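You operate a simulated robot arm through the tools that you are given. There is no shell and no other tool. Be economical: measure what you need, move in short steps, check, and stop when the job is done.

You are at the controls of a simulated two-armed robot. One attempt, no reset.

Task
Take the green lens on the top of the parts bench and put it away on the ledge of the dust unit. Press the check button three times. Take the pan from the top of the parts bench and put it on top of the brown box there. Take the blue sensor from the top of the parts bench and leave it on the white plate there. Put one of the bolts from the top of the parts bench on the top of the tall load. Take the jar from the top of the parts bench and put it on the side shelf. Put the orange cap from the top of the parts bench on top of the orange lens and the green cap on the shelf of the parts bench. Take the red slat on the top of the parts bench and put it away in the waste tray. Put the wrap card labelled "92" from the top of the pouch bench on the top of the bench with two drawers and the wrap card that says "57" on the top of the grey cabinet. Put two of the brushes from the top of the pouch bench on the shelf under the two drawers. Shut the tester cover. Any order will do. Set down upright: jar.

Only the result counts: the job must be done as asked and must still hold three seconds after the hand-in. Knocking over, shifting, dropping, spilling or breaking anything else fails it. A push-on lid holds only when it is set on centred and level and pressed home; a screw cap is set on level and turned clockwise until tight.

Robot
Two 7-joint arms with fingered hands on one trunk, on a base that drives. Base frame: it is fixed to the floor where the robot stands at the start and does not move with it; the origin is under the middle of the robot, x ahead of it, y to its left, z up; the surface under the hand at the start is at about z = 800. Readings come in mm, degrees, newtons and seconds.
The left shoulder is at the start at [80, 241, 1292], the right one opposite. Places, roughly: bolt (3x2x5 cm) [700, 800, 800]; brown box [750, 250, 750]; brush [1000, 1500, 750]; brush (9x4x5 cm) [700, 2000, 800]; cap [750, 750, 750]; check button [600, -300, 900]; green lens (7x7x6 cm) [600, -200, 800]; jar [750, 750, 750]; ledge of the dust unit (50x12 cm) [-2480, 6720, 1040]; orange lens (7x7x6 cm) [900, 600, 800]; pan (8x16x5 cm) [800, -100, 800]; plate [1000, 500, 750]; red slat (5x30x4 cm) [800, 1000, 800]; sensor [750, 0, 750]; shelf of the parts bench [600, 400, 200]; shelf under the two drawers [-2700, 4300, 200]; side shelf [600, -2700, 800]; tester cover [-2500, 3600, 900]; top of the bench with two drawers [-2700, 4300, 800]; top of the grey cabinet (50x17 cm) [2040, -2720, 1100]; top of the tall load [3200, 4600, 600]; waste tray (23x77 cm) [5620, -7500, 460]; wrap card [750, 1750, 750]. Payload 4.9 kg a hand.
Tool frame (each hand has its own): the origin (TCP) lies between the finger pads and is the grasp point; the fingertips stand 32 mm ahead of it; z points along the fingers, y is the line along which they close. Largest opening 200 mm; the body of the gripper starts 89 mm behind the TCP. The gripper is a hand of 4 fingers: y runs from the thumb to the fingers, the wrist lies at [0, 0, -267] in the tool frame.
Orientation is that of the tool frame in the base frame, as a unit quaternion [x, y, z, w]. With the fingers straight down and closing along the base's y, the tool's x points along the base's -x, its y along +y and its z along -z.

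Tools
- The arms move only by the tool play_rows. It takes "left_series", "right_series" or both (then of equal length, played together; a hand with none holds still); each is a list that holds one entry, the list of rows, each a list of 6 numbers: the shift along the base's x, y, z in mm, then the turn, a rotation vector about the base's x, y, z in degrees. In form: [[[x, y, z, ax, ay, az], ...]]. A call has 1 to 8 rows; each row shifts and turns the commanded pose from where the row before left it. Each row takes 0.2 s and may step no farther than 50 mm and 8.6 degrees from the row before; otherwise, the whole call is refused. Where a pose cannot be reached the arm comes as near as it can. A force on the tool above 40 N (or 10 N above the force at the start of the call, whichever is more), or a blocked arm, ends the call early, and 0.2 s more pass. In this call time passes only in rows, and 0.2 s behind the last. The reply holds the time, the measured pose of the TCP, the force on the tool along the base axes, the opening and the grip force, in the units named above and with some noise, with the torque about the TCP (base axes, N m) and any sound that the robot's microphone picked up.
- Cameras (640 x 400 px; columns grow to the right, rows downward): "scene" is now at [115.8, 16.7, 1462.3]; the picture's right is [0.16, -0.99, 0.00], its down [-0.62, -0.10, -0.78] and it looks along [0.77, 0.12, -0.62] (base axes); focal length 288 px, centre (320, 200). "left" rides on the left gripper at [-69, -69, -116] in its tool frame; the picture's right is [0.71, -0.71, 0.00], its down [0.54, 0.54, -0.64] and it looks along [0.45, 0.45, 0.77] (tool axes); focal length 226 px, centre (320, 200). "right" rides on the right gripper at [69, -69, -116] in its tool frame; the picture's right is [0.71, 0.71, 0.00], its down [-0.54, 0.54, -0.64] and it looks along [-0.45, 0.45, 0.77] (tool axes); focal length 226 px, centre (320, 200). There is no depth. A picture from a camera that has moved, and an enlarged one, comes with that camera's place and axes in the base frame and with its lens.
- capture(camera): a new picture of that camera. No time passes.
- slide_trunk(by): slides the trunk up (or, below 0, down) by that many mm; the arms and the scene camera ride with it, the base frame stays. It gives what a move gives, with no picture.
- roll_base(legs): drives the robot by 1 to 6 legs, each [ahead, left, turn to the left] in mm, mm and degrees, along the robot's own axes; the way and the turn of a leg run together, so that a leg with both is an arc; at most 1500 mm and 180 degrees a leg. The arms and the cameras ride along, it lands a little off, and it stops where it bumps. It gives what a move gives.
- curl_fingers(finger1, finger2, finger3, thumb_bend, hand): sets how far each is bent, from 0 (flat) to 1 (curled in); at 0.3 the hand is open as for a grip, at 0.7 the pads meet at the TCP. One left out holds its place. A second passes; each finger stops where it meets its share of the squeeze, and holds until it gets a number again. It is the only way to open and close the hand. It gives what a move gives, with no picture; readings hold the bend of each and the force on the fingers (four entries, about 0 where the hand has none), thumb and palm.
- pan_tilt(pan, tilt): turns the head with the scene camera to pan (to the left, within 86 degrees either way) and tilt (down, from -29 to 69), counted from straight ahead of the robot. It gives what a move gives.
- enlarge(camera, box): a new picture of the part [left, top, right, bottom] of that camera's present view, enlarged. No time passes.
- close_job(): hands the job in; it is judged then, once.

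Work in short steps. Places have to be worked out from the pictures, the camera data and where the tool is seen: move nearer, look again, correct. Check each grasp and each placing, and mend what went wrong. You have 588 turns and 370 pictures in all, those below and enlarged ones among them. Open the grippers and draw the arms clear of the work before you hand the job in, unless the task says otherwise; then end with one line.

The tools are called after "Request:" as name(argument=value, ...) on one line, values as JSON. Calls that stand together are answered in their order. play_rows: Moves the arms, as the interface text tells. Its arguments: {"type":"object","properties":{"left_series":{"type":"array"},"right_series":{"type":"array"}},"required":[]} The other tools are called the same way: slide_trunk (by) slides the trunk up or down; curl_fingers (finger1, finger2, finger3, thumb_bend, hand) moves the fingers one by one; roll_base (legs) drives the base; pan_tilt (pan, tilt) turns the head that bears the scene camera; capture (camera) takes a picture; enlarge (camera, box) takes an enlarged picture of a part of a camera's view; close_job () hands the job in.

At the start:

```text
time_s: 0.0
left_eef_pos: [576.7, 572.6, 1199.9]
left_orientation: [0.001, 1.0, 0.0, -0.001]
left_contact_force: [0.5, -0.1, 0.3]
left_moment: [0.0, 0.02, 0.0]
left_finger_gap: 200.1
left_grasp_force: 0.1
left_shape: jaw
left_bend: [0.3, 0.3, 0.3, 0.3]
left_finger forces: [0.0, 0.0, 0.1, 0.0, 0.0, 0.0]
right_eef_pos: [677.5, 13.7, 1151.9]
right_orientation: [0.0, 1.0, -0.001, -0.001]
right_contact_force: [-0.1, -0.6, 0.0]
right_moment: [0.01, 0.0, 0.02]
right_finger_gap: 199.9
right_grasp_force: 0.1
right_shape: jaw
right_bend: [0.3, 0.3, 0.3, 0.3]
right_finger forces: [0.0, 0.0, 0.0, 0.0, 0.1, 0.1]
trunk travel left (down, up): [-200.0, 640.0]
robot x, y, heading: [1.2, -3.6, 0.2]
head pan, tilt: [9.1, 38.5]
```

scene: 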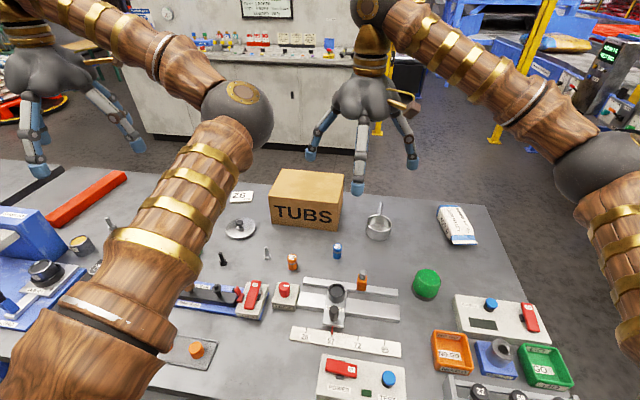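
right: 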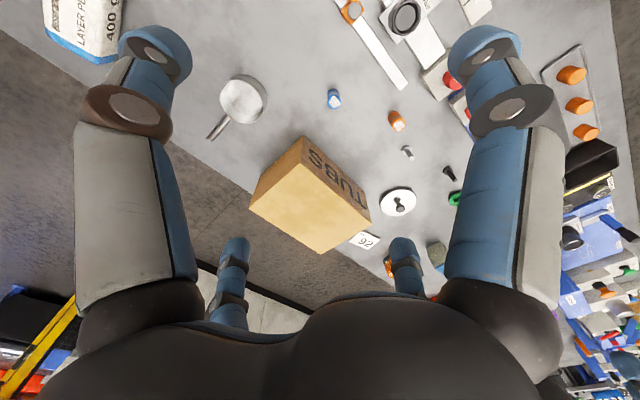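
left: 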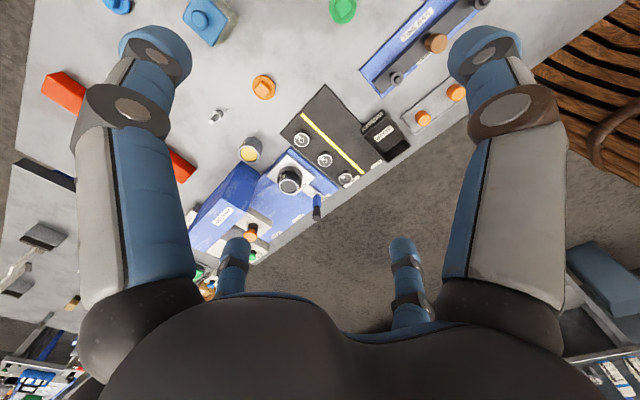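

I begin by looking at the bench closely, to identify the objects and labels.

Request:
enlarge(camera="scene", box=[220, 160, 600, 400])

Request:
enlarge(camera="left", box=[0, 0, 540, 300])

Request:
enlarge(camera="right", box=[180, 0, 640, 290])

```text
1.67 times, centred on (410, 280) of scene
camera zoom: at [115.8, 16.7, 1462.3], right [0.16, -0.99, 0.0], down [-0.62, -0.1, -0.78], along [0.77, 0.12, -0.62], focal length 481 px, centre (170, 67)
```

zoom: 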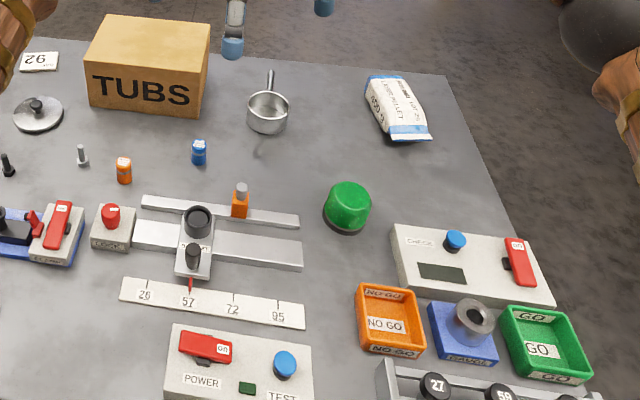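

```text
1.19 times, centred on (270, 150) of left
camera zoom: at [644.5, 503.8, 1315.5], right [-0.71, -0.71, 0.0], down [-0.54, 0.54, 0.64], along [-0.45, 0.46, -0.77], focal length 268 px, centre (379, 259)
```

zoom: 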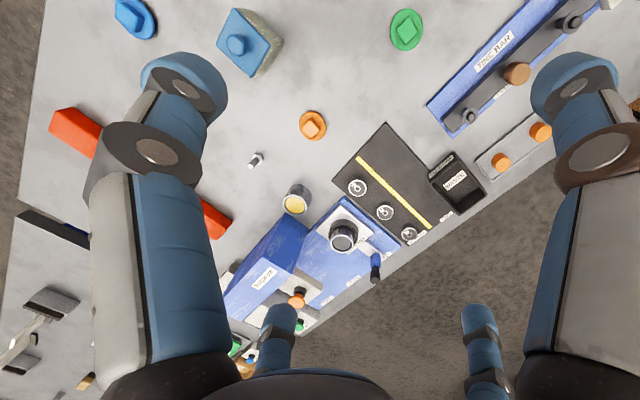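

```text
1.38 times, centred on (410, 145) of right
camera zoom: at [607.5, -54.9, 1267.0], right [-0.71, 0.71, 0.0], down [0.54, 0.54, 0.64], along [0.45, 0.45, -0.77], focal length 312 px, centre (196, 276)
```

zoom: 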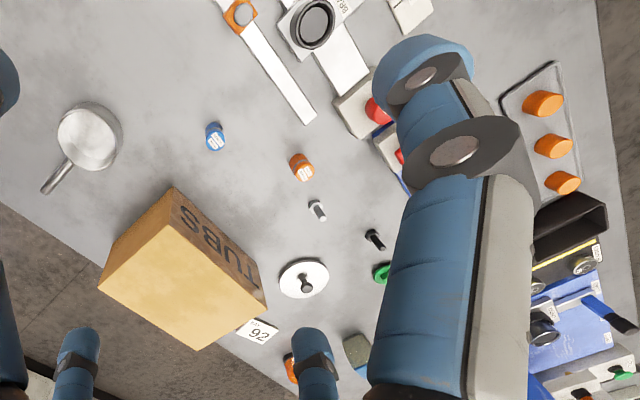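

Blue sensor is near the middle, the green lens next to the check panel. I swing the arms outward so the head can see the bench freely.

Request:
play_rows(left_series=[[[-40, 25, 0, 0, 0, 0], [-40, 25, 0, 0, 0, 0], [-40, 25, 0, 0, 0, 0], [-40, 25, 0, 0, 0, 0], [-20, 40, 0, 0, 0, 0], [0, 40, 0, 0, 0, 0], [0, 40, 0, 0, 0, 0]]], right_series=[[[-30, -40, 0, 0, 0, 0], [-30, -40, 0, 0, 0, 0], [-30, -40, 0, 0, 0, 0], [-30, -40, 0, 0, 0, 0], [-30, -40, 0, 0, 0, 0], [-30, -40, 0, 0, 0, 0], [-30, -40, 0, 0, 0, 0]]])

Request:
pan_tilt(pan=15, tilt=38)

Request:
capture(camera="scene")

```text
time_s: 1.6
left_eef_pos: [396.1, 794.8, 1199.3]
left_orientation: [0.001, 1.0, -0.001, 0.001]
left_contact_force: [-0.9, 0.9, 0.3]
left_moment: [-0.04, -0.05, -0.03]
left_finger_gap: 199.8
left_grasp_force: 0.1
left_shape: jaw
left_bend: [0.3, 0.3, 0.3, 0.3]
left_finger forces: [0.0, 0.1, 0.1, 0.0, 0.1, 0.0]
right_eef_pos: [465.0, -266.5, 1155.2]
right_orientation: [0.0, 1.0, 0.001, 0.001]
right_contact_force: [-0.9, 0.0, -0.4]
right_moment: [0.01, -0.04, 0.0]
right_finger_gap: 199.9
right_grasp_force: 0.0
right_shape: jaw
right_bend: [0.3, 0.3, 0.3, 0.3]
right_finger forces: [0.1, 0.0, 0.0, 0.1, 0.0, 0.0]
trunk travel left (down, up): [-200.0, 640.0]
robot x, y, heading: [-0.8, 0.6, -0.2]
head pan, tilt: [9.1, 38.5]
```

```text
time_s: 2.3
left_eef_pos: [399.6, 794.0, 1198.5]
left_orientation: [0.0, 1.0, 0.0, 0.0]
left_contact_force: [0.6, -0.4, -0.6]
left_moment: [-0.03, 0.02, 0.0]
left_finger_gap: 200.1
left_grasp_force: 0.0
left_shape: jaw
left_bend: [0.3, 0.3, 0.3, 0.3]
left_finger forces: [0.0, 0.0, 0.0, 0.0, 0.1, 0.0]
right_eef_pos: [467.6, -265.8, 1153.5]
right_orientation: [-0.001, 1.0, 0.0, 0.0]
right_contact_force: [-0.7, 0.0, -0.1]
right_moment: [0.01, -0.02, -0.01]
right_finger_gap: 199.9
right_grasp_force: 0.1
right_shape: jaw
right_bend: [0.3, 0.3, 0.3, 0.3]
right_finger forces: [0.0, 0.0, 0.0, 0.0, 0.0, 0.0]
trunk travel left (down, up): [-200.0, 640.0]
robot x, y, heading: [-0.0, 1.9, 0.1]
head pan, tilt: [15.0, 38.0]
```

```text
363 pictures are left
camera scene: at [114.3, 25.4, 1463.1], right [0.26, -0.97, 0.0], down [-0.6, -0.16, -0.79], along [0.76, 0.2, -0.62], focal length 288 px, centre (320, 200)
```

scene: 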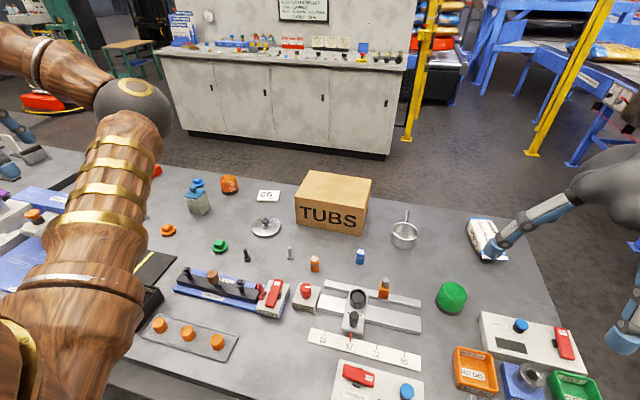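

The bench is clear now. I zoom in on the left half and the sign on the wall.

Request:
enlarge(camera="scene", box=[130, 150, 450, 350])

Request:
enlarge(camera="scene", box=[160, 0, 420, 100])

Request:
pan_tilt(pan=65, tilt=30)

Request:
capture(camera="scene")

```text
2.00 times, centred on (290, 250) of scene
camera zoom: at [114.3, 25.4, 1463.1], right [0.26, -0.97, 0.0], down [-0.6, -0.16, -0.79], along [0.76, 0.2, -0.62], focal length 577 px, centre (380, 100)
```

zoom: 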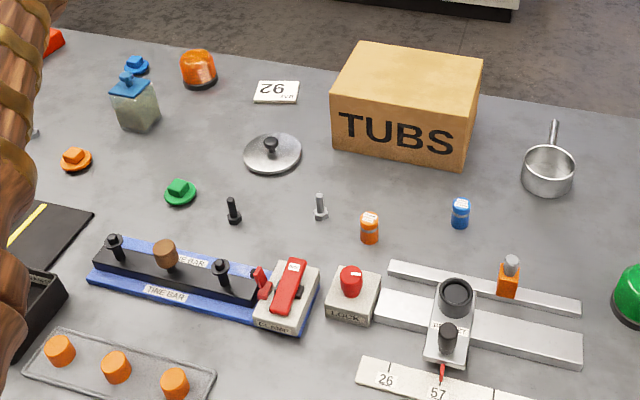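

```text
2.46 times, centred on (290, 50) of scene
camera zoom: at [114.3, 25.4, 1463.1], right [0.26, -0.97, 0.0], down [-0.6, -0.16, -0.79], along [0.76, 0.2, -0.62], focal length 710 px, centre (394, 569)
```

zoom: 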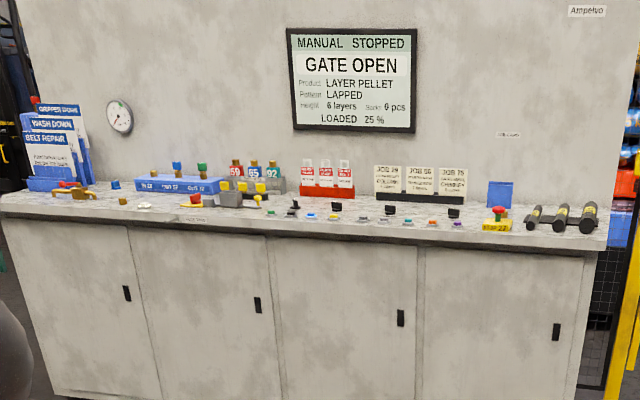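

```text
time_s: 3.5
left_eef_pos: [399.3, 793.3, 1197.3]
left_orientation: [0.001, 1.0, 0.0, 0.0]
left_contact_force: [-0.1, 0.7, -1.4]
left_moment: [0.01, 0.01, -0.02]
left_finger_gap: 199.9
left_grasp_force: 0.0
left_shape: jaw
left_bend: [0.3, 0.3, 0.3, 0.3]
left_finger forces: [0.1, 0.0, 0.0, 0.0, 0.0, 0.1]
right_eef_pos: [468.8, -265.8, 1153.3]
right_orientation: [0.0, 1.0, 0.0, 0.0]
right_contact_force: [0.6, 0.4, 0.1]
right_moment: [-0.01, -0.04, 0.01]
right_finger_gap: 200.1
right_grasp_force: 0.2
right_shape: jaw
right_bend: [0.3, 0.3, 0.3, 0.3]
right_finger forces: [0.0, 0.0, 0.0, 0.0, 0.0, 0.0]
trunk travel left (down, up): [-200.0, 640.0]
robot x, y, heading: [-3.4, -1.5, -0.1]
head pan, tilt: [65.0, 30.0]
```

```text
360 pictures are left
camera scene: at [69.2, 84.9, 1475.4], right [0.91, -0.42, 0.0], down [-0.21, -0.45, -0.87], along [0.37, 0.78, -0.5], focal length 288 px, centre (320, 200)
```

scene: 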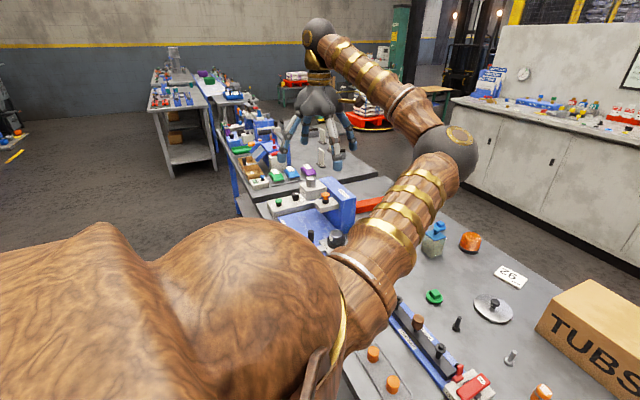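

Before touching anything I want to learn how the fingers are arranged, so I curl the right hand's fingers differently and look.

Request:
curl_fingers(hand="right", finger1=0.0, finger2=0.6, finger3=0.3, thumb_bend=0.6)

Request:
capture(camera="right")

```text
time_s: 4.5
left_eef_pos: [399.1, 793.5, 1198.8]
left_orientation: [0.001, 1.0, -0.001, 0.001]
left_contact_force: [0.4, 0.0, 0.0]
left_moment: [0.02, 0.0, -0.01]
left_finger_gap: 199.9
left_grasp_force: 0.0
left_shape: jaw
left_bend: [0.3, 0.3, 0.3, 0.3]
left_finger forces: [0.0, 0.1, 0.1, 0.1, 0.0, 0.1]
right_eef_pos: [467.2, -266.7, 1154.3]
right_orientation: [0.001, 1.0, 0.0, 0.0]
right_contact_force: [-0.8, -0.1, 0.3]
right_moment: [0.02, 0.0, -0.01]
right_finger_gap: 131.4
right_grasp_force: 0.1
right_shape: fingers
right_bend: [0.01, 0.6, 0.3, 0.6]
right_finger forces: [0.1, 0.1, 0.0, 0.0, 0.0, 0.0]
trunk travel left (down, up): [-200.0, 640.0]
robot x, y, heading: [1.5, -0.2, -0.0]
head pan, tilt: [65.0, 30.0]
```

```text
359 pictures are left
camera right: at [398.3, -335.3, 1268.5], right [-0.71, 0.71, 0.0], down [0.54, 0.54, 0.64], along [0.45, 0.45, -0.77], focal length 226 px, centre (320, 200)
```

right: 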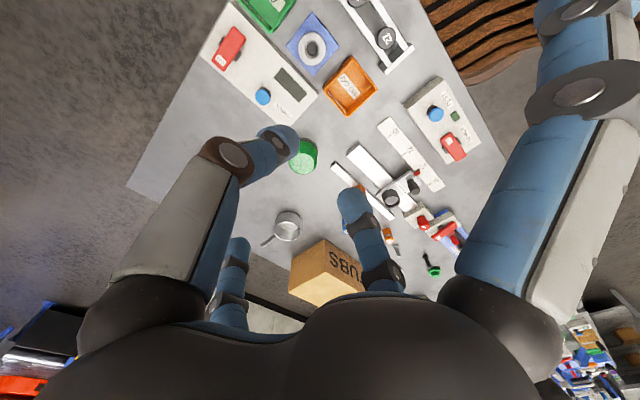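

Layout is a radial cross: thumb at -y, finger2 at +y, finger1/3 at ±x. Button estimated near [546,-322,858]; I close the right hand into a point and move above it.

Request:
curl_fingers(hand="right", finger1=0.7, finger2=0.7, finger3=0.7, thumb_bend=0.7)

Request:
play_rows(right_series=[[[20, -14, -40, 0, 0, 0], [20, -14, -40, 0, 0, 0], [20, -14, -40, 0, 0, 0], [19, -14, -34, 0, 0, 0]]])

Request:
capture(camera="right")

Request:
pan_tilt(pan=-20, tilt=45)

Request:
capture(camera="scene")

```text
time_s: 5.5
left_eef_pos: [398.5, 793.9, 1198.2]
left_orientation: [0.001, 1.0, 0.0, 0.0]
left_contact_force: [0.7, 0.0, 0.0]
left_moment: [0.01, 0.0, -0.01]
left_finger_gap: 199.9
left_grasp_force: 0.1
left_shape: jaw
left_bend: [0.3, 0.3, 0.3, 0.3]
left_finger forces: [0.0, 0.1, 0.0, 0.1, 0.0, 0.0]
right_eef_pos: [466.6, -265.9, 1152.1]
right_orientation: [0.0, 1.0, 0.0, 0.0]
right_contact_force: [0.1, -0.2, 0.0]
right_moment: [-0.04, -0.02, -0.02]
right_finger_gap: 2.4
right_grasp_force: 0.2
right_shape: fingers
right_bend: [0.68, 0.7, 0.68, 0.7]
right_finger forces: [0.0, 0.0, 0.0, 0.0, 0.0, 0.1]
trunk travel left (down, up): [-200.0, 640.0]
robot x, y, heading: [1.1, 2.1, 0.0]
head pan, tilt: [65.0, 30.0]
```

```text
time_s: 6.5
left_eef_pos: [399.4, 793.1, 1199.1]
left_orientation: [0.001, 1.0, 0.0, 0.0]
left_contact_force: [0.2, -0.3, 0.2]
left_moment: [0.02, 0.0, 0.02]
left_finger_gap: 199.9
left_grasp_force: 0.1
left_shape: jaw
left_bend: [0.3, 0.3, 0.3, 0.3]
left_finger forces: [0.1, 0.0, 0.1, 0.0, 0.0, 0.1]
right_eef_pos: [547.9, -323.1, 998.1]
right_orientation: [0.0, 1.0, 0.0, 0.0]
right_contact_force: [-0.4, -0.2, -0.9]
right_moment: [0.03, 0.01, 0.0]
right_finger_gap: 2.0
right_grasp_force: 0.0
right_shape: fingers
right_bend: [0.68, 0.7, 0.68, 0.7]
right_finger forces: [0.1, 0.0, 0.0, 0.0, 0.0, 0.0]
trunk travel left (down, up): [-200.0, 640.0]
robot x, y, heading: [0.2, 0.7, -0.1]
head pan, tilt: [65.0, 30.0]
```

```text
358 pictures are left
camera right: at [479.5, -392.4, 1112.2], right [-0.71, 0.71, 0.0], down [0.54, 0.54, 0.64], along [0.45, 0.46, -0.77], focal length 226 px, centre (320, 200)
```

right: 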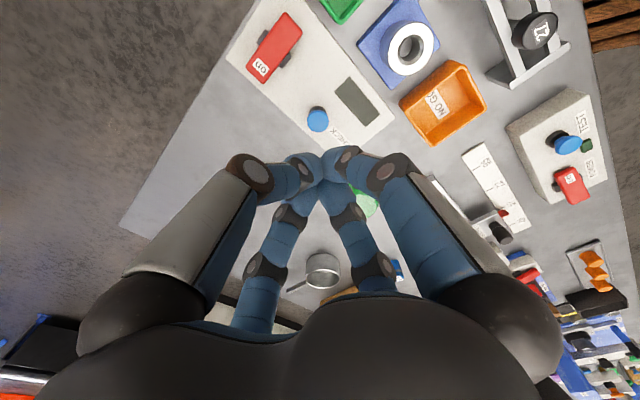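

```text
time_s: 8.0
left_eef_pos: [398.8, 793.9, 1198.8]
left_orientation: [0.0, 1.0, 0.0, 0.0]
left_contact_force: [0.7, -0.2, 0.1]
left_moment: [-0.01, -0.03, 0.04]
left_finger_gap: 200.0
left_grasp_force: 0.0
left_shape: jaw
left_bend: [0.3, 0.3, 0.3, 0.3]
left_finger forces: [0.0, 0.0, 0.0, 0.1, 0.0, 0.0]
right_eef_pos: [548.5, -321.4, 998.2]
right_orientation: [0.0, 1.0, 0.0, 0.0]
right_contact_force: [-0.2, -0.2, 0.3]
right_moment: [-0.01, 0.02, -0.01]
right_finger_gap: 2.0
right_grasp_force: 0.1
right_shape: fingers
right_bend: [0.68, 0.7, 0.68, 0.7]
right_finger forces: [0.0, 0.0, 0.0, 0.0, 0.1, 0.0]
trunk travel left (down, up): [-200.0, 640.0]
robot x, y, heading: [-0.4, 0.1, 0.3]
head pan, tilt: [-20.0, 45.0]
```

```text
357 pictures are left
camera scene: at [107.2, -24.9, 1452.8], right [-0.34, -0.94, 0.0], down [-0.66, 0.24, -0.71], along [0.66, -0.24, -0.71], focal length 288 px, centre (320, 200)
```

scene: 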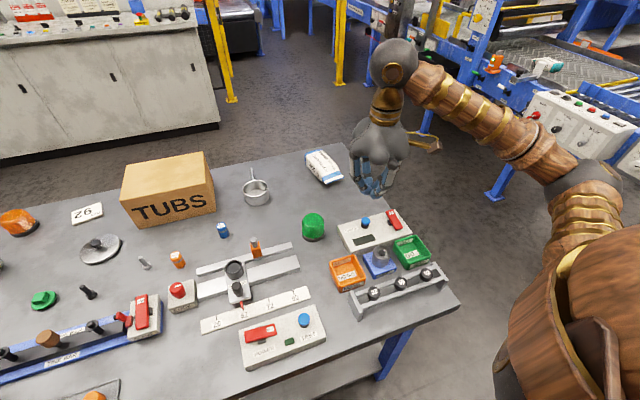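

Button estimate refined to about [549,-323,848], directly under the hand. I lower gently until contact.

Request:
play_rows(right_series=[[[0, 0, -45, 0, 0, 0], [0, 0, -45, 0, 0, 0], [0, 0, -6, 0, 0, 0], [0, 0, -6, 0, 0, 0], [0, 0, -4, 0, 0, 0], [0, 0, -4, 0, 0, 0]]])

Request:
capture(camera="right")

Request:
enlarge(camera="scene", box=[300, 160, 460, 260])

```text
time_s: 9.4
left_eef_pos: [398.8, 793.0, 1198.2]
left_orientation: [0.002, 1.0, 0.0, 0.0]
left_contact_force: [0.5, -0.3, 0.0]
left_moment: [0.0, -0.02, -0.02]
left_finger_gap: 199.8
left_grasp_force: 0.1
left_shape: jaw
left_bend: [0.3, 0.3, 0.3, 0.3]
left_finger forces: [0.0, 0.0, 0.0, 0.0, 0.0, 0.0]
right_eef_pos: [545.7, -321.7, 888.2]
right_orientation: [0.0, 1.0, 0.001, 0.0]
right_contact_force: [-0.6, 0.2, 1.0]
right_moment: [-0.04, -0.01, -0.01]
right_finger_gap: 2.1
right_grasp_force: 0.0
right_shape: fingers
right_bend: [0.68, 0.7, 0.69, 0.7]
right_finger forces: [0.0, 0.1, 0.0, 0.1, 0.0, 0.0]
trunk travel left (down, up): [-200.0, 640.0]
robot x, y, heading: [0.5, 3.3, 0.3]
head pan, tilt: [-20.0, 45.0]
```

```text
356 pictures are left
camera right: at [476.2, -390.7, 1003.0], right [-0.71, 0.71, 0.0], down [0.54, 0.54, 0.64], along [0.46, 0.45, -0.77], focal length 226 px, centre (320, 200)
```

right: 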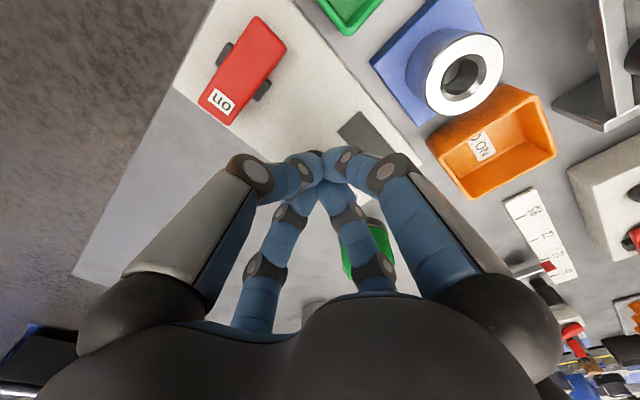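

```text
4.00 times, centred on (380, 210) of scene
camera zoom: at [107.1, -24.8, 1452.9], right [-0.34, -0.94, 0.0], down [-0.66, 0.24, -0.71], along [0.66, -0.24, -0.71], focal length 1154 px, centre (80, 160)
```

zoom: 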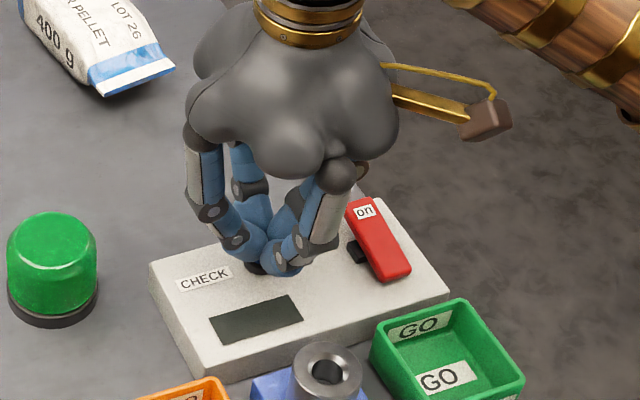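

The fingertips are right above the button. I press down in small steps.

Request:
play_rows(right_series=[[[1, 0, -3, 0, 0, 0], [1, 0, -3, 0, 0, 0], [0, 0, -3, 0, 0, 0], [0, 0, -3, 0, 0, 0], [0, 0, -3, 0, 0, 0], [0, 0, -3, 0, 0, 0]]])

```text
time_s: 10.6
left_eef_pos: [397.8, 794.9, 1198.8]
left_orientation: [0.001, 1.0, 0.0, 0.001]
left_contact_force: [0.3, 0.0, 0.1]
left_moment: [0.04, 0.02, 0.02]
left_finger_gap: 200.1
left_grasp_force: 0.1
left_shape: jaw
left_bend: [0.3, 0.3, 0.3, 0.3]
left_finger forces: [0.0, 0.1, 0.1, 0.0, 0.1, 0.0]
right_eef_pos: [548.3, -322.4, 879.1]
right_orientation: [0.001, 1.0, 0.0, 0.005]
right_contact_force: [-0.4, 2.9, 30.8]
right_moment: [0.14, -0.18, 0.0]
right_finger_gap: 2.0
right_grasp_force: 18.9
right_shape: fingers
right_bend: [0.68, 0.69, 0.69, 0.7]
right_finger forces: [0.0, 12.9, 24.7, 0.0, 0.0, 0.0]
trunk travel left (down, up): [-200.0, 640.0]
robot x, y, heading: [-1.1, -2.2, 0.0]
head pan, tilt: [-20.0, 45.0]
heard: click
stopped in row 5 (right hand): the force on the tool passed its limit at 44 N (the readings are from after the stop); the commanded pose is now the measured one
```

A click was heard: one press. I lift, look at the display, and press again.

Request:
play_rows(right_series=[[[0, 0, 8, 0, 0, 0], [0, 0, 8, 0, 0, 0]]])

Request:
enlarge(camera="scene", box=[300, 160, 460, 260])

Request:
play_rows(right_series=[[[0, 0, -4, 0, 0, 0], [0, 0, -3, 0, 0, 0], [0, 0, -3, 0, 0, 0], [0, 0, -3, 0, 0, 0], [0, 0, -3, 0, 0, 0], [0, 0, -3, 0, 0, 0]]])

Request:
play_rows(right_series=[[[0, 0, 8, 0, 0, 0], [0, 0, 8, 0, 0, 0]]])

Request:
enlarge(camera="scene", box=[300, 160, 460, 260])

```text
time_s: 11.2
left_eef_pos: [399.0, 793.1, 1197.7]
left_orientation: [0.001, 1.0, 0.0, 0.0]
left_contact_force: [-0.9, -0.4, 0.4]
left_moment: [-0.01, 0.0, 0.01]
left_finger_gap: 199.7
left_grasp_force: 0.1
left_shape: jaw
left_bend: [0.3, 0.3, 0.3, 0.3]
left_finger forces: [0.1, 0.1, 0.0, 0.0, 0.0, 0.0]
right_eef_pos: [549.2, -322.3, 891.9]
right_orientation: [0.0, 1.0, 0.0, 0.003]
right_contact_force: [0.3, -0.1, -0.4]
right_moment: [0.02, -0.02, -0.01]
right_finger_gap: 2.2
right_grasp_force: 0.1
right_shape: fingers
right_bend: [0.68, 0.69, 0.69, 0.7]
right_finger forces: [0.0, 0.1, 0.0, 0.0, 0.0, 0.0]
trunk travel left (down, up): [-200.0, 640.0]
robot x, y, heading: [0.2, 3.7, -0.2]
head pan, tilt: [-20.0, 45.0]
```

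```text
4.00 times, centred on (380, 210) of scene
camera zoom: at [106.8, -24.5, 1452.6], right [-0.34, -0.94, 0.0], down [-0.66, 0.24, -0.71], along [0.66, -0.24, -0.71], focal length 1154 px, centre (80, 160)
```

zoom: 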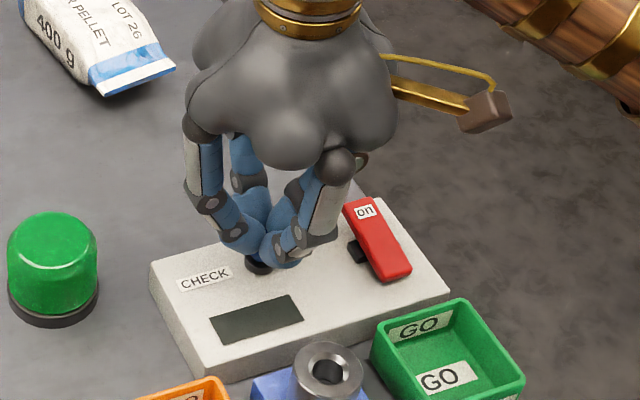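

```text
time_s: 12.6
left_eef_pos: [395.9, 797.0, 1198.6]
left_orientation: [-0.001, 1.0, -0.001, 0.002]
left_contact_force: [0.1, 0.4, -0.8]
left_moment: [0.01, 0.0, -0.01]
left_finger_gap: 199.9
left_grasp_force: 0.2
left_shape: jaw
left_bend: [0.3, 0.3, 0.3, 0.3]
left_finger forces: [0.0, 0.0, 0.0, 0.0, 0.0, 0.1]
right_eef_pos: [549.5, -323.2, 877.5]
right_orientation: [0.001, 1.0, -0.001, 0.007]
right_contact_force: [-1.2, 2.5, 30.9]
right_moment: [0.09, -0.06, -0.02]
right_finger_gap: 1.9
right_grasp_force: 24.1
right_shape: fingers
right_bend: [0.69, 0.69, 0.69, 0.7]
right_finger forces: [0.0, 15.0, 21.0, 0.0, 11.8, 0.0]
trunk travel left (down, up): [-200.0, 640.0]
robot x, y, heading: [2.2, 1.2, -0.1]
head pan, tilt: [-20.0, 45.0]
heard: click
stopped in row 6 (right hand): the force on the tool passed its limit at 44 N (the readings are from after the stop); the commanded pose is now the measured one
```

```text
time_s: 13.2
left_eef_pos: [397.6, 793.5, 1198.7]
left_orientation: [0.0, 1.0, -0.001, 0.0]
left_contact_force: [-0.5, 0.0, 0.6]
left_moment: [0.0, -0.02, 0.01]
left_finger_gap: 200.0
left_grasp_force: 0.0
left_shape: jaw
left_bend: [0.3, 0.3, 0.3, 0.3]
left_finger forces: [0.1, 0.1, 0.1, 0.0, 0.1, 0.1]
right_eef_pos: [549.3, -322.4, 890.0]
right_orientation: [0.0, 1.0, 0.0, 0.005]
right_contact_force: [-0.3, 0.1, -0.3]
right_moment: [0.04, -0.04, 0.0]
right_finger_gap: 2.5
right_grasp_force: 0.0
right_shape: fingers
right_bend: [0.69, 0.69, 0.69, 0.7]
right_finger forces: [0.1, 0.1, 0.1, 0.1, 0.0, 0.0]
trunk travel left (down, up): [-200.0, 640.0]
robot x, y, heading: [1.7, 7.1, 0.1]
head pan, tilt: [-20.0, 45.0]
```

```text
4.00 times, centred on (380, 210) of scene
camera zoom: at [106.9, -24.4, 1452.6], right [-0.34, -0.94, 0.0], down [-0.66, 0.24, -0.71], along [0.66, -0.24, -0.71], focal length 1154 px, centre (80, 160)
```

zoom: 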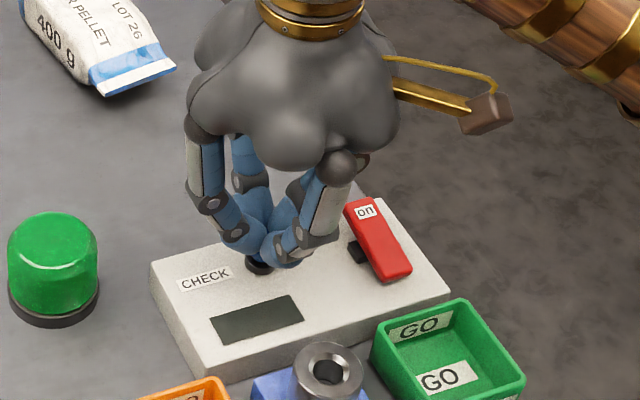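

Two clicks so far; I press the third time and then rise well clear.

Request:
play_rows(right_series=[[[0, 0, -3, 0, 0, 0], [0, 0, -3, 0, 0, 0], [0, 0, -3, 0, 0, 0], [0, 0, -3, 0, 0, 0], [0, 0, -3, 0, 0, 0], [0, 0, -3, 0, 0, 0]]])

Request:
play_rows(right_series=[[[0, 0, 10, 0, 0, 0], [0, 0, 40, 0, 0, 0], [0, 0, 45, 0, 0, 0]]])

Request:
enlarge(camera="scene", box=[260, 140, 440, 260])

```text
time_s: 14.7
left_eef_pos: [396.4, 795.2, 1199.1]
left_orientation: [0.0, 1.0, -0.001, 0.001]
left_contact_force: [0.5, -0.8, -0.3]
left_moment: [-0.01, 0.04, 0.0]
left_finger_gap: 200.0
left_grasp_force: 0.0
left_shape: jaw
left_bend: [0.3, 0.3, 0.3, 0.3]
left_finger forces: [0.0, 0.0, 0.0, 0.1, 0.1, 0.0]
right_eef_pos: [550.6, -324.7, 877.6]
right_orientation: [0.001, 1.0, -0.001, 0.009]
right_contact_force: [-3.5, 3.3, 29.5]
right_moment: [0.14, 0.08, -0.02]
right_finger_gap: 2.1
right_grasp_force: 23.6
right_shape: fingers
right_bend: [0.69, 0.69, 0.69, 0.7]
right_finger forces: [0.0, 16.1, 17.9, 0.0, 12.0, 0.0]
trunk travel left (down, up): [-200.0, 640.0]
robot x, y, heading: [-0.3, -1.9, 0.3]
head pan, tilt: [-20.0, 45.0]
heard: click
stopped in row 6 (right hand): the force on the tool passed its limit at 41 N (the readings are from after the stop); the commanded pose is now the measured one
```

```text
time_s: 15.5
left_eef_pos: [396.9, 794.7, 1199.0]
left_orientation: [0.0, 1.0, 0.0, 0.0]
left_contact_force: [0.4, 0.3, 0.1]
left_moment: [-0.01, 0.0, 0.02]
left_finger_gap: 199.8
left_grasp_force: 0.1
left_shape: jaw
left_bend: [0.3, 0.3, 0.3, 0.3]
left_finger forces: [0.0, 0.1, 0.1, 0.1, 0.1, 0.0]
right_eef_pos: [549.0, -325.9, 972.8]
right_orientation: [0.001, 1.0, -0.001, 0.008]
right_contact_force: [0.2, 1.0, -0.7]
right_moment: [-0.01, 0.01, 0.0]
right_finger_gap: 2.4
right_grasp_force: 0.0
right_shape: fingers
right_bend: [0.69, 0.69, 0.69, 0.7]
right_finger forces: [0.0, 0.0, 0.0, 0.1, 0.0, 0.0]
trunk travel left (down, up): [-200.0, 640.0]
robot x, y, heading: [-0.3, -1.9, 0.1]
head pan, tilt: [-20.0, 45.0]
```

```text
3.33 times, centred on (350, 200) of scene
camera zoom: at [107.3, -24.1, 1452.7], right [-0.34, -0.94, 0.0], down [-0.66, 0.24, -0.71], along [0.66, -0.24, -0.71], focal length 961 px, centre (220, 200)
```

zoom: 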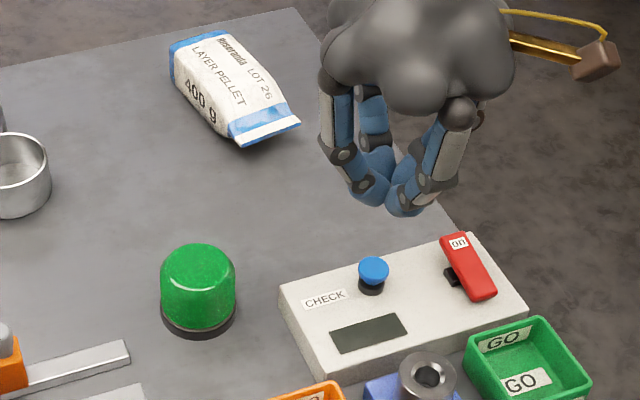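

All three presses clicked. Next the pan: I raise the hand, open it, and shift the robot 250 mm left so the right arm can work at the pan and box.

Request:
play_rows(right_series=[[[0, 0, 45, 0, 0, 0], [0, 0, 45, 0, 0, 0], [0, 0, 45, 0, 0, 0], [0, 0, 25, 0, 0, 0]]])

Request:
roll_base(legs=[[0, 250, 0]])

Request:
curl_fingers(hand="right", finger1=0.4, finger2=0.4, finger3=0.4, thumb_bend=0.4)

Request:
play_rows(right_series=[[[45, 0, 0, 0, 0, 7.5], [45, 0, 0, 0, 0, 7.5], [45, 0, 0, 0, 0, 7.5], [45, 0, 0, 0, 0, 7.5], [35, 0, 0, 0, 0, 7.5], [0, 0, 0, 0, 0, 7.5]]])

Request:
capture(camera="right")

Request:
pan_tilt(pan=-10, tilt=40)

Request:
capture(camera="scene")

```text
time_s: 16.5
left_eef_pos: [397.5, 794.3, 1198.3]
left_orientation: [0.0, 1.0, 0.0, 0.0]
left_contact_force: [-0.3, -0.1, 0.1]
left_moment: [-0.01, -0.02, -0.01]
left_finger_gap: 199.8
left_grasp_force: 0.1
left_shape: jaw
left_bend: [0.3, 0.3, 0.3, 0.3]
left_finger forces: [0.0, 0.1, 0.0, 0.1, 0.0, 0.0]
right_eef_pos: [552.1, -326.0, 1129.5]
right_orientation: [0.002, 1.0, -0.001, 0.008]
right_contact_force: [-0.1, -0.4, 1.0]
right_moment: [0.01, -0.03, -0.03]
right_finger_gap: 2.3
right_grasp_force: 0.0
right_shape: fingers
right_bend: [0.69, 0.69, 0.69, 0.7]
right_finger forces: [0.0, 0.0, 0.1, 0.0, 0.0, 0.1]
trunk travel left (down, up): [-200.0, 640.0]
robot x, y, heading: [0.5, -0.7, -0.2]
head pan, tilt: [-20.0, 45.0]
```

```text
time_s: 18.3
left_eef_pos: [402.0, 1044.9, 1199.2]
left_orientation: [0.002, 1.0, 0.001, 0.0]
left_contact_force: [0.2, 0.3, 0.3]
left_moment: [-0.02, -0.02, 0.0]
left_finger_gap: 199.7
left_grasp_force: 0.0
left_shape: jaw
left_bend: [0.3, 0.3, 0.3, 0.3]
left_finger forces: [0.1, 0.0, 0.1, 0.1, 0.0, 0.0]
right_eef_pos: [552.7, -74.4, 1130.5]
right_orientation: [0.003, 1.0, 0.0, 0.008]
right_contact_force: [-0.7, -0.3, 0.3]
right_moment: [0.0, -0.01, 0.02]
right_finger_gap: 2.1
right_grasp_force: 0.2
right_shape: fingers
right_bend: [0.69, 0.69, 0.69, 0.7]
right_finger forces: [0.1, 0.1, 0.1, 0.1, 0.0, 0.1]
trunk travel left (down, up): [-200.0, 640.0]
robot x, y, heading: [0.9, 254.7, 0.0]
head pan, tilt: [-20.0, 45.0]
```

```text
time_s: 19.3
left_eef_pos: [401.6, 1046.8, 1198.4]
left_orientation: [0.002, 1.0, 0.0, 0.0]
left_contact_force: [0.9, -0.5, 0.3]
left_moment: [0.01, 0.05, -0.02]
left_finger_gap: 200.1
left_grasp_force: 0.1
left_shape: jaw
left_bend: [0.3, 0.3, 0.3, 0.3]
left_finger forces: [0.1, 0.0, 0.0, 0.0, 0.0, 0.0]
right_eef_pos: [550.9, -75.5, 1130.0]
right_orientation: [0.003, 1.0, 0.0, 0.008]
right_contact_force: [-0.4, 0.1, 0.1]
right_moment: [0.03, -0.01, -0.02]
right_finger_gap: 105.0
right_grasp_force: 0.1
right_shape: fingers
right_bend: [0.4, 0.4, 0.4, 0.4]
right_finger forces: [0.0, 0.0, 0.0, 0.0, 0.0, 0.0]
trunk travel left (down, up): [-200.0, 640.0]
robot x, y, heading: [1.3, 251.4, -0.2]
head pan, tilt: [-20.0, 45.0]
```

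```text
time_s: 20.7
left_eef_pos: [401.0, 1047.5, 1199.7]
left_orientation: [0.002, 1.0, 0.0, 0.001]
left_contact_force: [0.5, 0.5, -0.1]
left_moment: [-0.01, -0.01, -0.02]
left_finger_gap: 200.1
left_grasp_force: 0.0
left_shape: jaw
left_bend: [0.3, 0.3, 0.3, 0.3]
left_finger forces: [0.0, 0.1, 0.0, 0.0, 0.1, 0.0]
right_eef_pos: [765.9, -74.4, 1129.6]
right_orientation: [-0.38, 0.925, 0.003, 0.007]
right_contact_force: [-1.0, -0.8, 0.2]
right_moment: [0.0, -0.01, 0.02]
right_finger_gap: 105.1
right_grasp_force: 0.1
right_shape: fingers
right_bend: [0.4, 0.4, 0.4, 0.4]
right_finger forces: [0.1, 0.0, 0.0, 0.0, 0.0, 0.0]
trunk travel left (down, up): [-200.0, 640.0]
robot x, y, heading: [0.6, 254.6, -0.5]
head pan, tilt: [-20.0, 45.0]
```

```text
351 pictures are left
camera right: at [763.9, -173.2, 1243.4], right [-1.0, 0.01, -0.01], down [0.0, 0.76, 0.65], along [0.01, 0.65, -0.76], focal length 226 px, centre (320, 200)
```

right: 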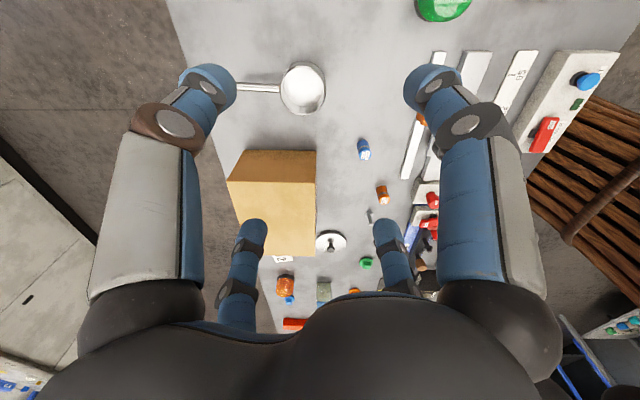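

```text
time_s: 21.4
left_eef_pos: [400.6, 1047.5, 1199.3]
left_orientation: [0.001, 1.0, 0.0, 0.0]
left_contact_force: [-0.8, 0.5, 1.2]
left_moment: [0.0, 0.03, -0.02]
left_finger_gap: 199.9
left_grasp_force: 0.1
left_shape: jaw
left_bend: [0.3, 0.3, 0.3, 0.3]
left_finger forces: [0.0, 0.0, 0.0, 0.0, 0.0, 0.0]
right_eef_pos: [767.1, -73.9, 1129.2]
right_orientation: [-0.379, 0.926, 0.003, 0.008]
right_contact_force: [1.0, 0.3, -0.3]
right_moment: [0.0, 0.0, 0.04]
right_finger_gap: 105.4
right_grasp_force: 0.1
right_shape: fingers
right_bend: [0.4, 0.4, 0.4, 0.4]
right_finger forces: [0.1, 0.0, 0.1, 0.1, 0.0, 0.0]
trunk travel left (down, up): [-200.0, 640.0]
robot x, y, heading: [0.7, 251.7, 0.1]
head pan, tilt: [-10.0, 40.0]
```

```text
350 pictures are left
camera scene: at [115.2, 242.3, 1460.1], right [-0.18, -0.98, 0.0], down [-0.63, 0.11, -0.77], along [0.75, -0.14, -0.64], focal length 288 px, centre (320, 200)
```

scene: 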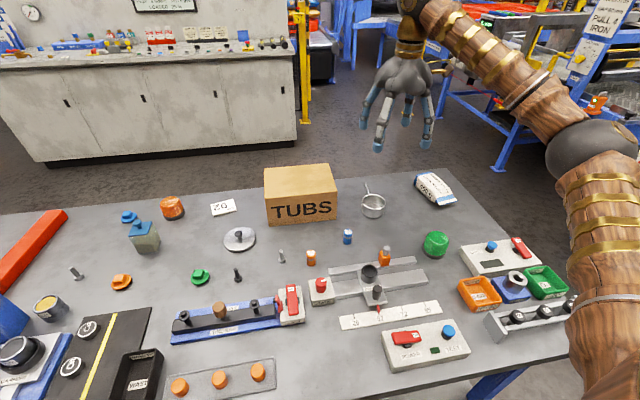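

Pan cup seems near [797,-69]. I go lower above it and look again.

Request:
play_rows(right_series=[[[10, 2, -45, 0, 0, 0], [10, 2, -45, 0, 0, 0], [9, 2, -45, 0, 0, 0]]])

Request:
capture(camera="right")

Request:
enlarge(camera="scene", box=[250, 120, 450, 245])

```text
time_s: 22.2
left_eef_pos: [403.9, 1046.3, 1198.8]
left_orientation: [0.002, 1.0, 0.0, -0.001]
left_contact_force: [0.7, 0.3, -1.1]
left_moment: [0.01, 0.05, 0.0]
left_finger_gap: 199.6
left_grasp_force: 0.1
left_shape: jaw
left_bend: [0.3, 0.3, 0.3, 0.3]
left_finger forces: [0.0, 0.0, 0.1, 0.0, 0.0, 0.0]
right_eef_pos: [796.9, -67.0, 992.2]
right_orientation: [-0.378, 0.926, 0.003, 0.007]
right_contact_force: [-0.5, -0.3, -0.6]
right_moment: [0.01, 0.05, 0.02]
right_finger_gap: 104.9
right_grasp_force: 0.0
right_shape: fingers
right_bend: [0.4, 0.4, 0.4, 0.4]
right_finger forces: [0.0, 0.1, 0.0, 0.0, 0.1, 0.0]
trunk travel left (down, up): [-200.0, 640.0]
robot x, y, heading: [-1.9, 255.3, -0.6]
head pan, tilt: [-10.0, 40.0]
```

```text
349 pictures are left
camera right: at [794.2, -166.4, 1106.4], right [-1.0, 0.01, -0.01], down [0.0, 0.76, 0.65], along [0.01, 0.65, -0.76], focal length 226 px, centre (320, 200)
```

right: 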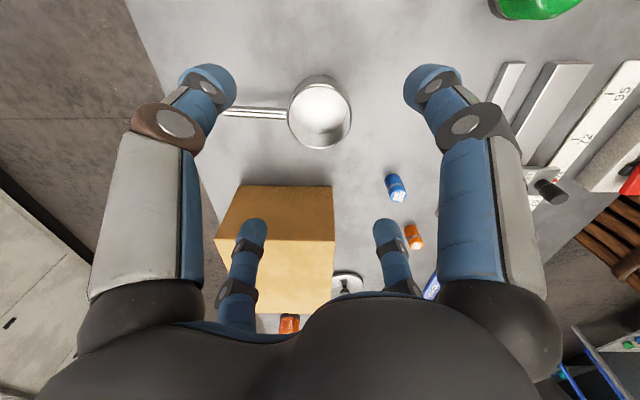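

```text
3.20 times, centred on (350, 182) of scene
camera zoom: at [116.3, 242.2, 1460.1], right [-0.18, -0.98, 0.0], down [-0.63, 0.11, -0.77], along [0.75, -0.14, -0.64], focal length 923 px, centre (224, 256)
```

zoom: 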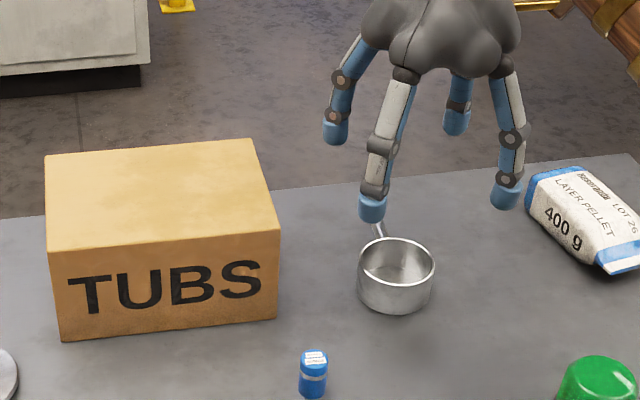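

Pan centre ≈ [798,-71], rim z≈840. I descend around the cup with the fingers on the diagonals.

Request:
play_rows(right_series=[[[1, -4, -45, 0, 0, 0], [0, 0, -45, 0, 0, 0], [0, 0, -30, 0, 0, 0], [0, 0, -12, 0, 0, 0], [0, 0, -10, 0, 0, 0], [0, 0, -10, 0, 0, 0]]])

Request:
capture(camera="right")

Request:
enlarge(camera="scene", box=[300, 130, 460, 230])

```text
time_s: 23.6
left_eef_pos: [401.9, 1047.3, 1198.5]
left_orientation: [0.002, 1.0, 0.001, 0.0]
left_contact_force: [-0.6, 0.1, 0.2]
left_moment: [0.0, 0.0, 0.0]
left_finger_gap: 199.8
left_grasp_force: 0.0
left_shape: jaw
left_bend: [0.3, 0.3, 0.3, 0.3]
left_finger forces: [0.0, 0.0, 0.1, 0.1, 0.1, 0.0]
right_eef_pos: [796.6, -73.0, 842.1]
right_orientation: [-0.38, 0.925, 0.003, 0.007]
right_contact_force: [-1.0, -0.8, -0.2]
right_moment: [-0.02, 0.03, 0.0]
right_finger_gap: 105.2
right_grasp_force: 0.1
right_shape: fingers
right_bend: [0.4, 0.4, 0.4, 0.4]
right_finger forces: [0.0, 0.0, 0.1, 0.0, 0.1, 0.0]
trunk travel left (down, up): [-200.0, 640.0]
robot x, y, heading: [-0.2, 256.7, 0.2]
head pan, tilt: [-10.0, 40.0]
```

```text
347 pictures are left
camera right: at [794.8, -171.0, 956.4], right [-1.0, 0.01, -0.01], down [0.0, 0.76, 0.65], along [0.01, 0.65, -0.76], focal length 226 px, centre (320, 200)
```

right: 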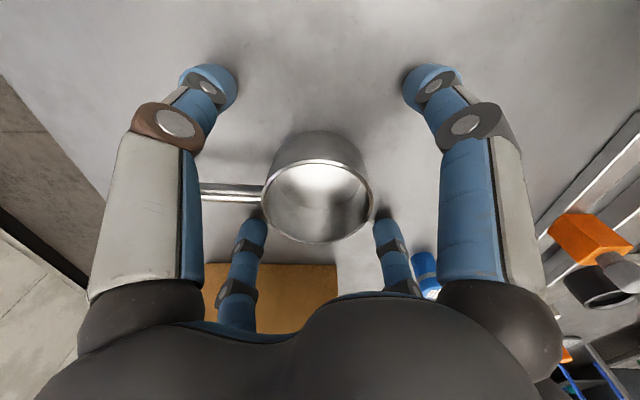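

```text
4.00 times, centred on (380, 180) of scene
camera zoom: at [115.3, 242.2, 1460.1], right [-0.18, -0.98, 0.0], down [-0.63, 0.11, -0.77], along [0.75, -0.13, -0.64], focal length 1154 px, centre (80, 280)
```

zoom: 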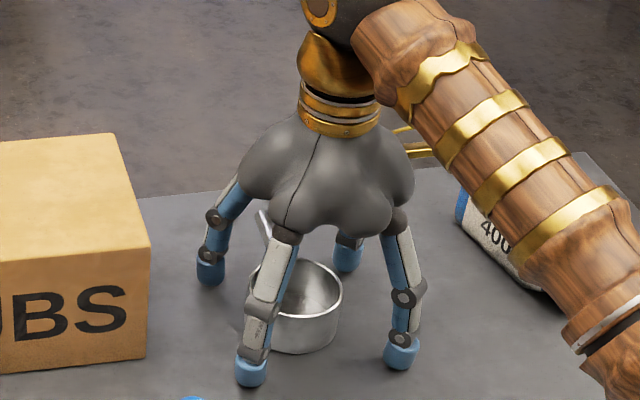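

Fingers surround the cup; I shift 5 mm to centre and close.

Request:
play_rows(right_series=[[[1, 5, 0, 0, 0, 0]]])

Request:
curl_fingers(hand="right", finger1=0.7, finger2=0.7, finger3=0.7, thumb_bend=0.7)

Request:
enlarge(camera="scene", box=[300, 130, 460, 230])

```text
time_s: 24.0
left_eef_pos: [400.8, 1047.5, 1198.2]
left_orientation: [0.002, 1.0, 0.0, 0.0]
left_contact_force: [-0.8, 1.1, 0.6]
left_moment: [0.01, -0.03, 0.02]
left_finger_gap: 199.9
left_grasp_force: 0.1
left_shape: jaw
left_bend: [0.3, 0.3, 0.3, 0.3]
left_finger forces: [0.0, 0.0, 0.0, 0.0, 0.0, 0.0]
right_eef_pos: [799.1, -67.3, 842.8]
right_orientation: [-0.379, 0.925, 0.002, 0.008]
right_contact_force: [-0.2, 0.0, 0.5]
right_moment: [-0.01, -0.02, 0.0]
right_finger_gap: 105.2
right_grasp_force: 0.0
right_shape: fingers
right_bend: [0.4, 0.4, 0.4, 0.4]
right_finger forces: [0.1, 0.1, 0.0, 0.0, 0.0, 0.0]
trunk travel left (down, up): [-200.0, 640.0]
robot x, y, heading: [1.5, 254.9, 0.1]
head pan, tilt: [-10.0, 40.0]
```

```text
time_s: 25.0
left_eef_pos: [400.3, 1047.4, 1198.4]
left_orientation: [0.002, 1.0, 0.0, 0.0]
left_contact_force: [0.2, -0.2, -0.2]
left_moment: [-0.04, -0.02, -0.02]
left_finger_gap: 199.8
left_grasp_force: 0.1
left_shape: jaw
left_bend: [0.3, 0.3, 0.3, 0.3]
left_finger forces: [0.0, 0.1, 0.0, 0.1, 0.0, 0.0]
right_eef_pos: [798.4, -68.9, 843.7]
right_orientation: [-0.38, 0.925, 0.002, 0.008]
right_contact_force: [1.4, -1.0, 10.4]
right_moment: [0.3, 0.27, 0.02]
right_finger_gap: 43.6
right_grasp_force: 24.5
right_shape: fingers
right_bend: [0.57, 0.54, 0.56, 0.61]
right_finger forces: [7.2, 13.4, 9.1, 0.0, 19.2, 0.1]
trunk travel left (down, up): [-200.0, 640.0]
robot x, y, heading: [-0.5, 256.6, -0.2]
head pan, tilt: [-10.0, 40.0]
```

```text
4.00 times, centred on (380, 180) of scene
camera zoom: at [113.9, 242.6, 1460.3], right [-0.18, -0.98, 0.0], down [-0.63, 0.11, -0.77], along [0.75, -0.14, -0.64], focal length 1154 px, centre (80, 280)
```

zoom: 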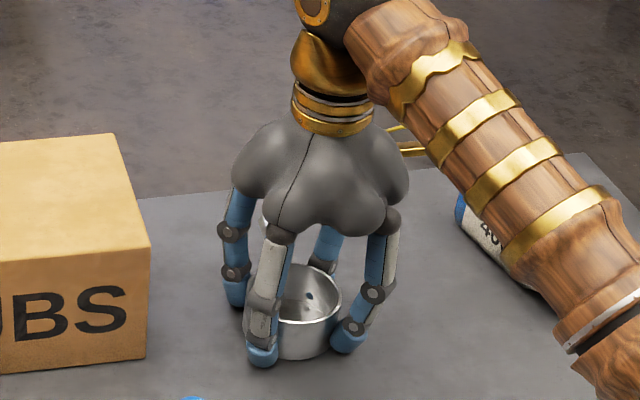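

Gripped with about 24 N. Lift slowly and check.

Request:
play_rows(right_series=[[[0, 0, 10, 0, 0, 0], [0, 0, 30, 0, 0, 0], [0, 0, 40, 0, 0, 0], [0, 0, 45, 0, 0, 0], [0, 0, 45, 0, 0, 0], [0, 0, 20, 0, 0, 0]]])

Request:
enlarge(camera="scene", box=[250, 80, 450, 205])

```text
time_s: 26.4
left_eef_pos: [400.3, 1048.3, 1198.2]
left_orientation: [0.002, 1.0, 0.0, 0.0]
left_contact_force: [0.7, 0.2, 0.4]
left_moment: [-0.03, -0.01, 0.01]
left_finger_gap: 200.0
left_grasp_force: 0.1
left_shape: jaw
left_bend: [0.3, 0.3, 0.3, 0.3]
left_finger forces: [0.0, 0.0, 0.0, 0.0, 0.0, 0.0]
right_eef_pos: [799.2, -67.2, 1032.3]
right_orientation: [-0.379, 0.925, 0.002, 0.007]
right_contact_force: [0.0, 0.7, -1.0]
right_moment: [-0.01, 0.02, -0.01]
right_finger_gap: 42.2
right_grasp_force: 22.5
right_shape: fingers
right_bend: [0.57, 0.53, 0.56, 0.62]
right_finger forces: [6.2, 11.8, 8.8, 0.0, 17.5, 0.0]
trunk travel left (down, up): [-200.0, 640.0]
robot x, y, heading: [2.4, 254.2, -0.3]
head pan, tilt: [-10.0, 40.0]
```

```text
3.20 times, centred on (350, 142) of scene
camera zoom: at [115.1, 242.3, 1460.0], right [-0.18, -0.98, 0.0], down [-0.63, 0.11, -0.77], along [0.75, -0.14, -0.64], focal length 923 px, centre (224, 384)
```

zoom: 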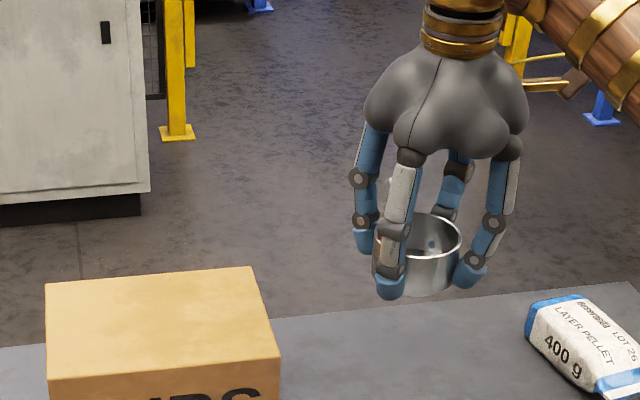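

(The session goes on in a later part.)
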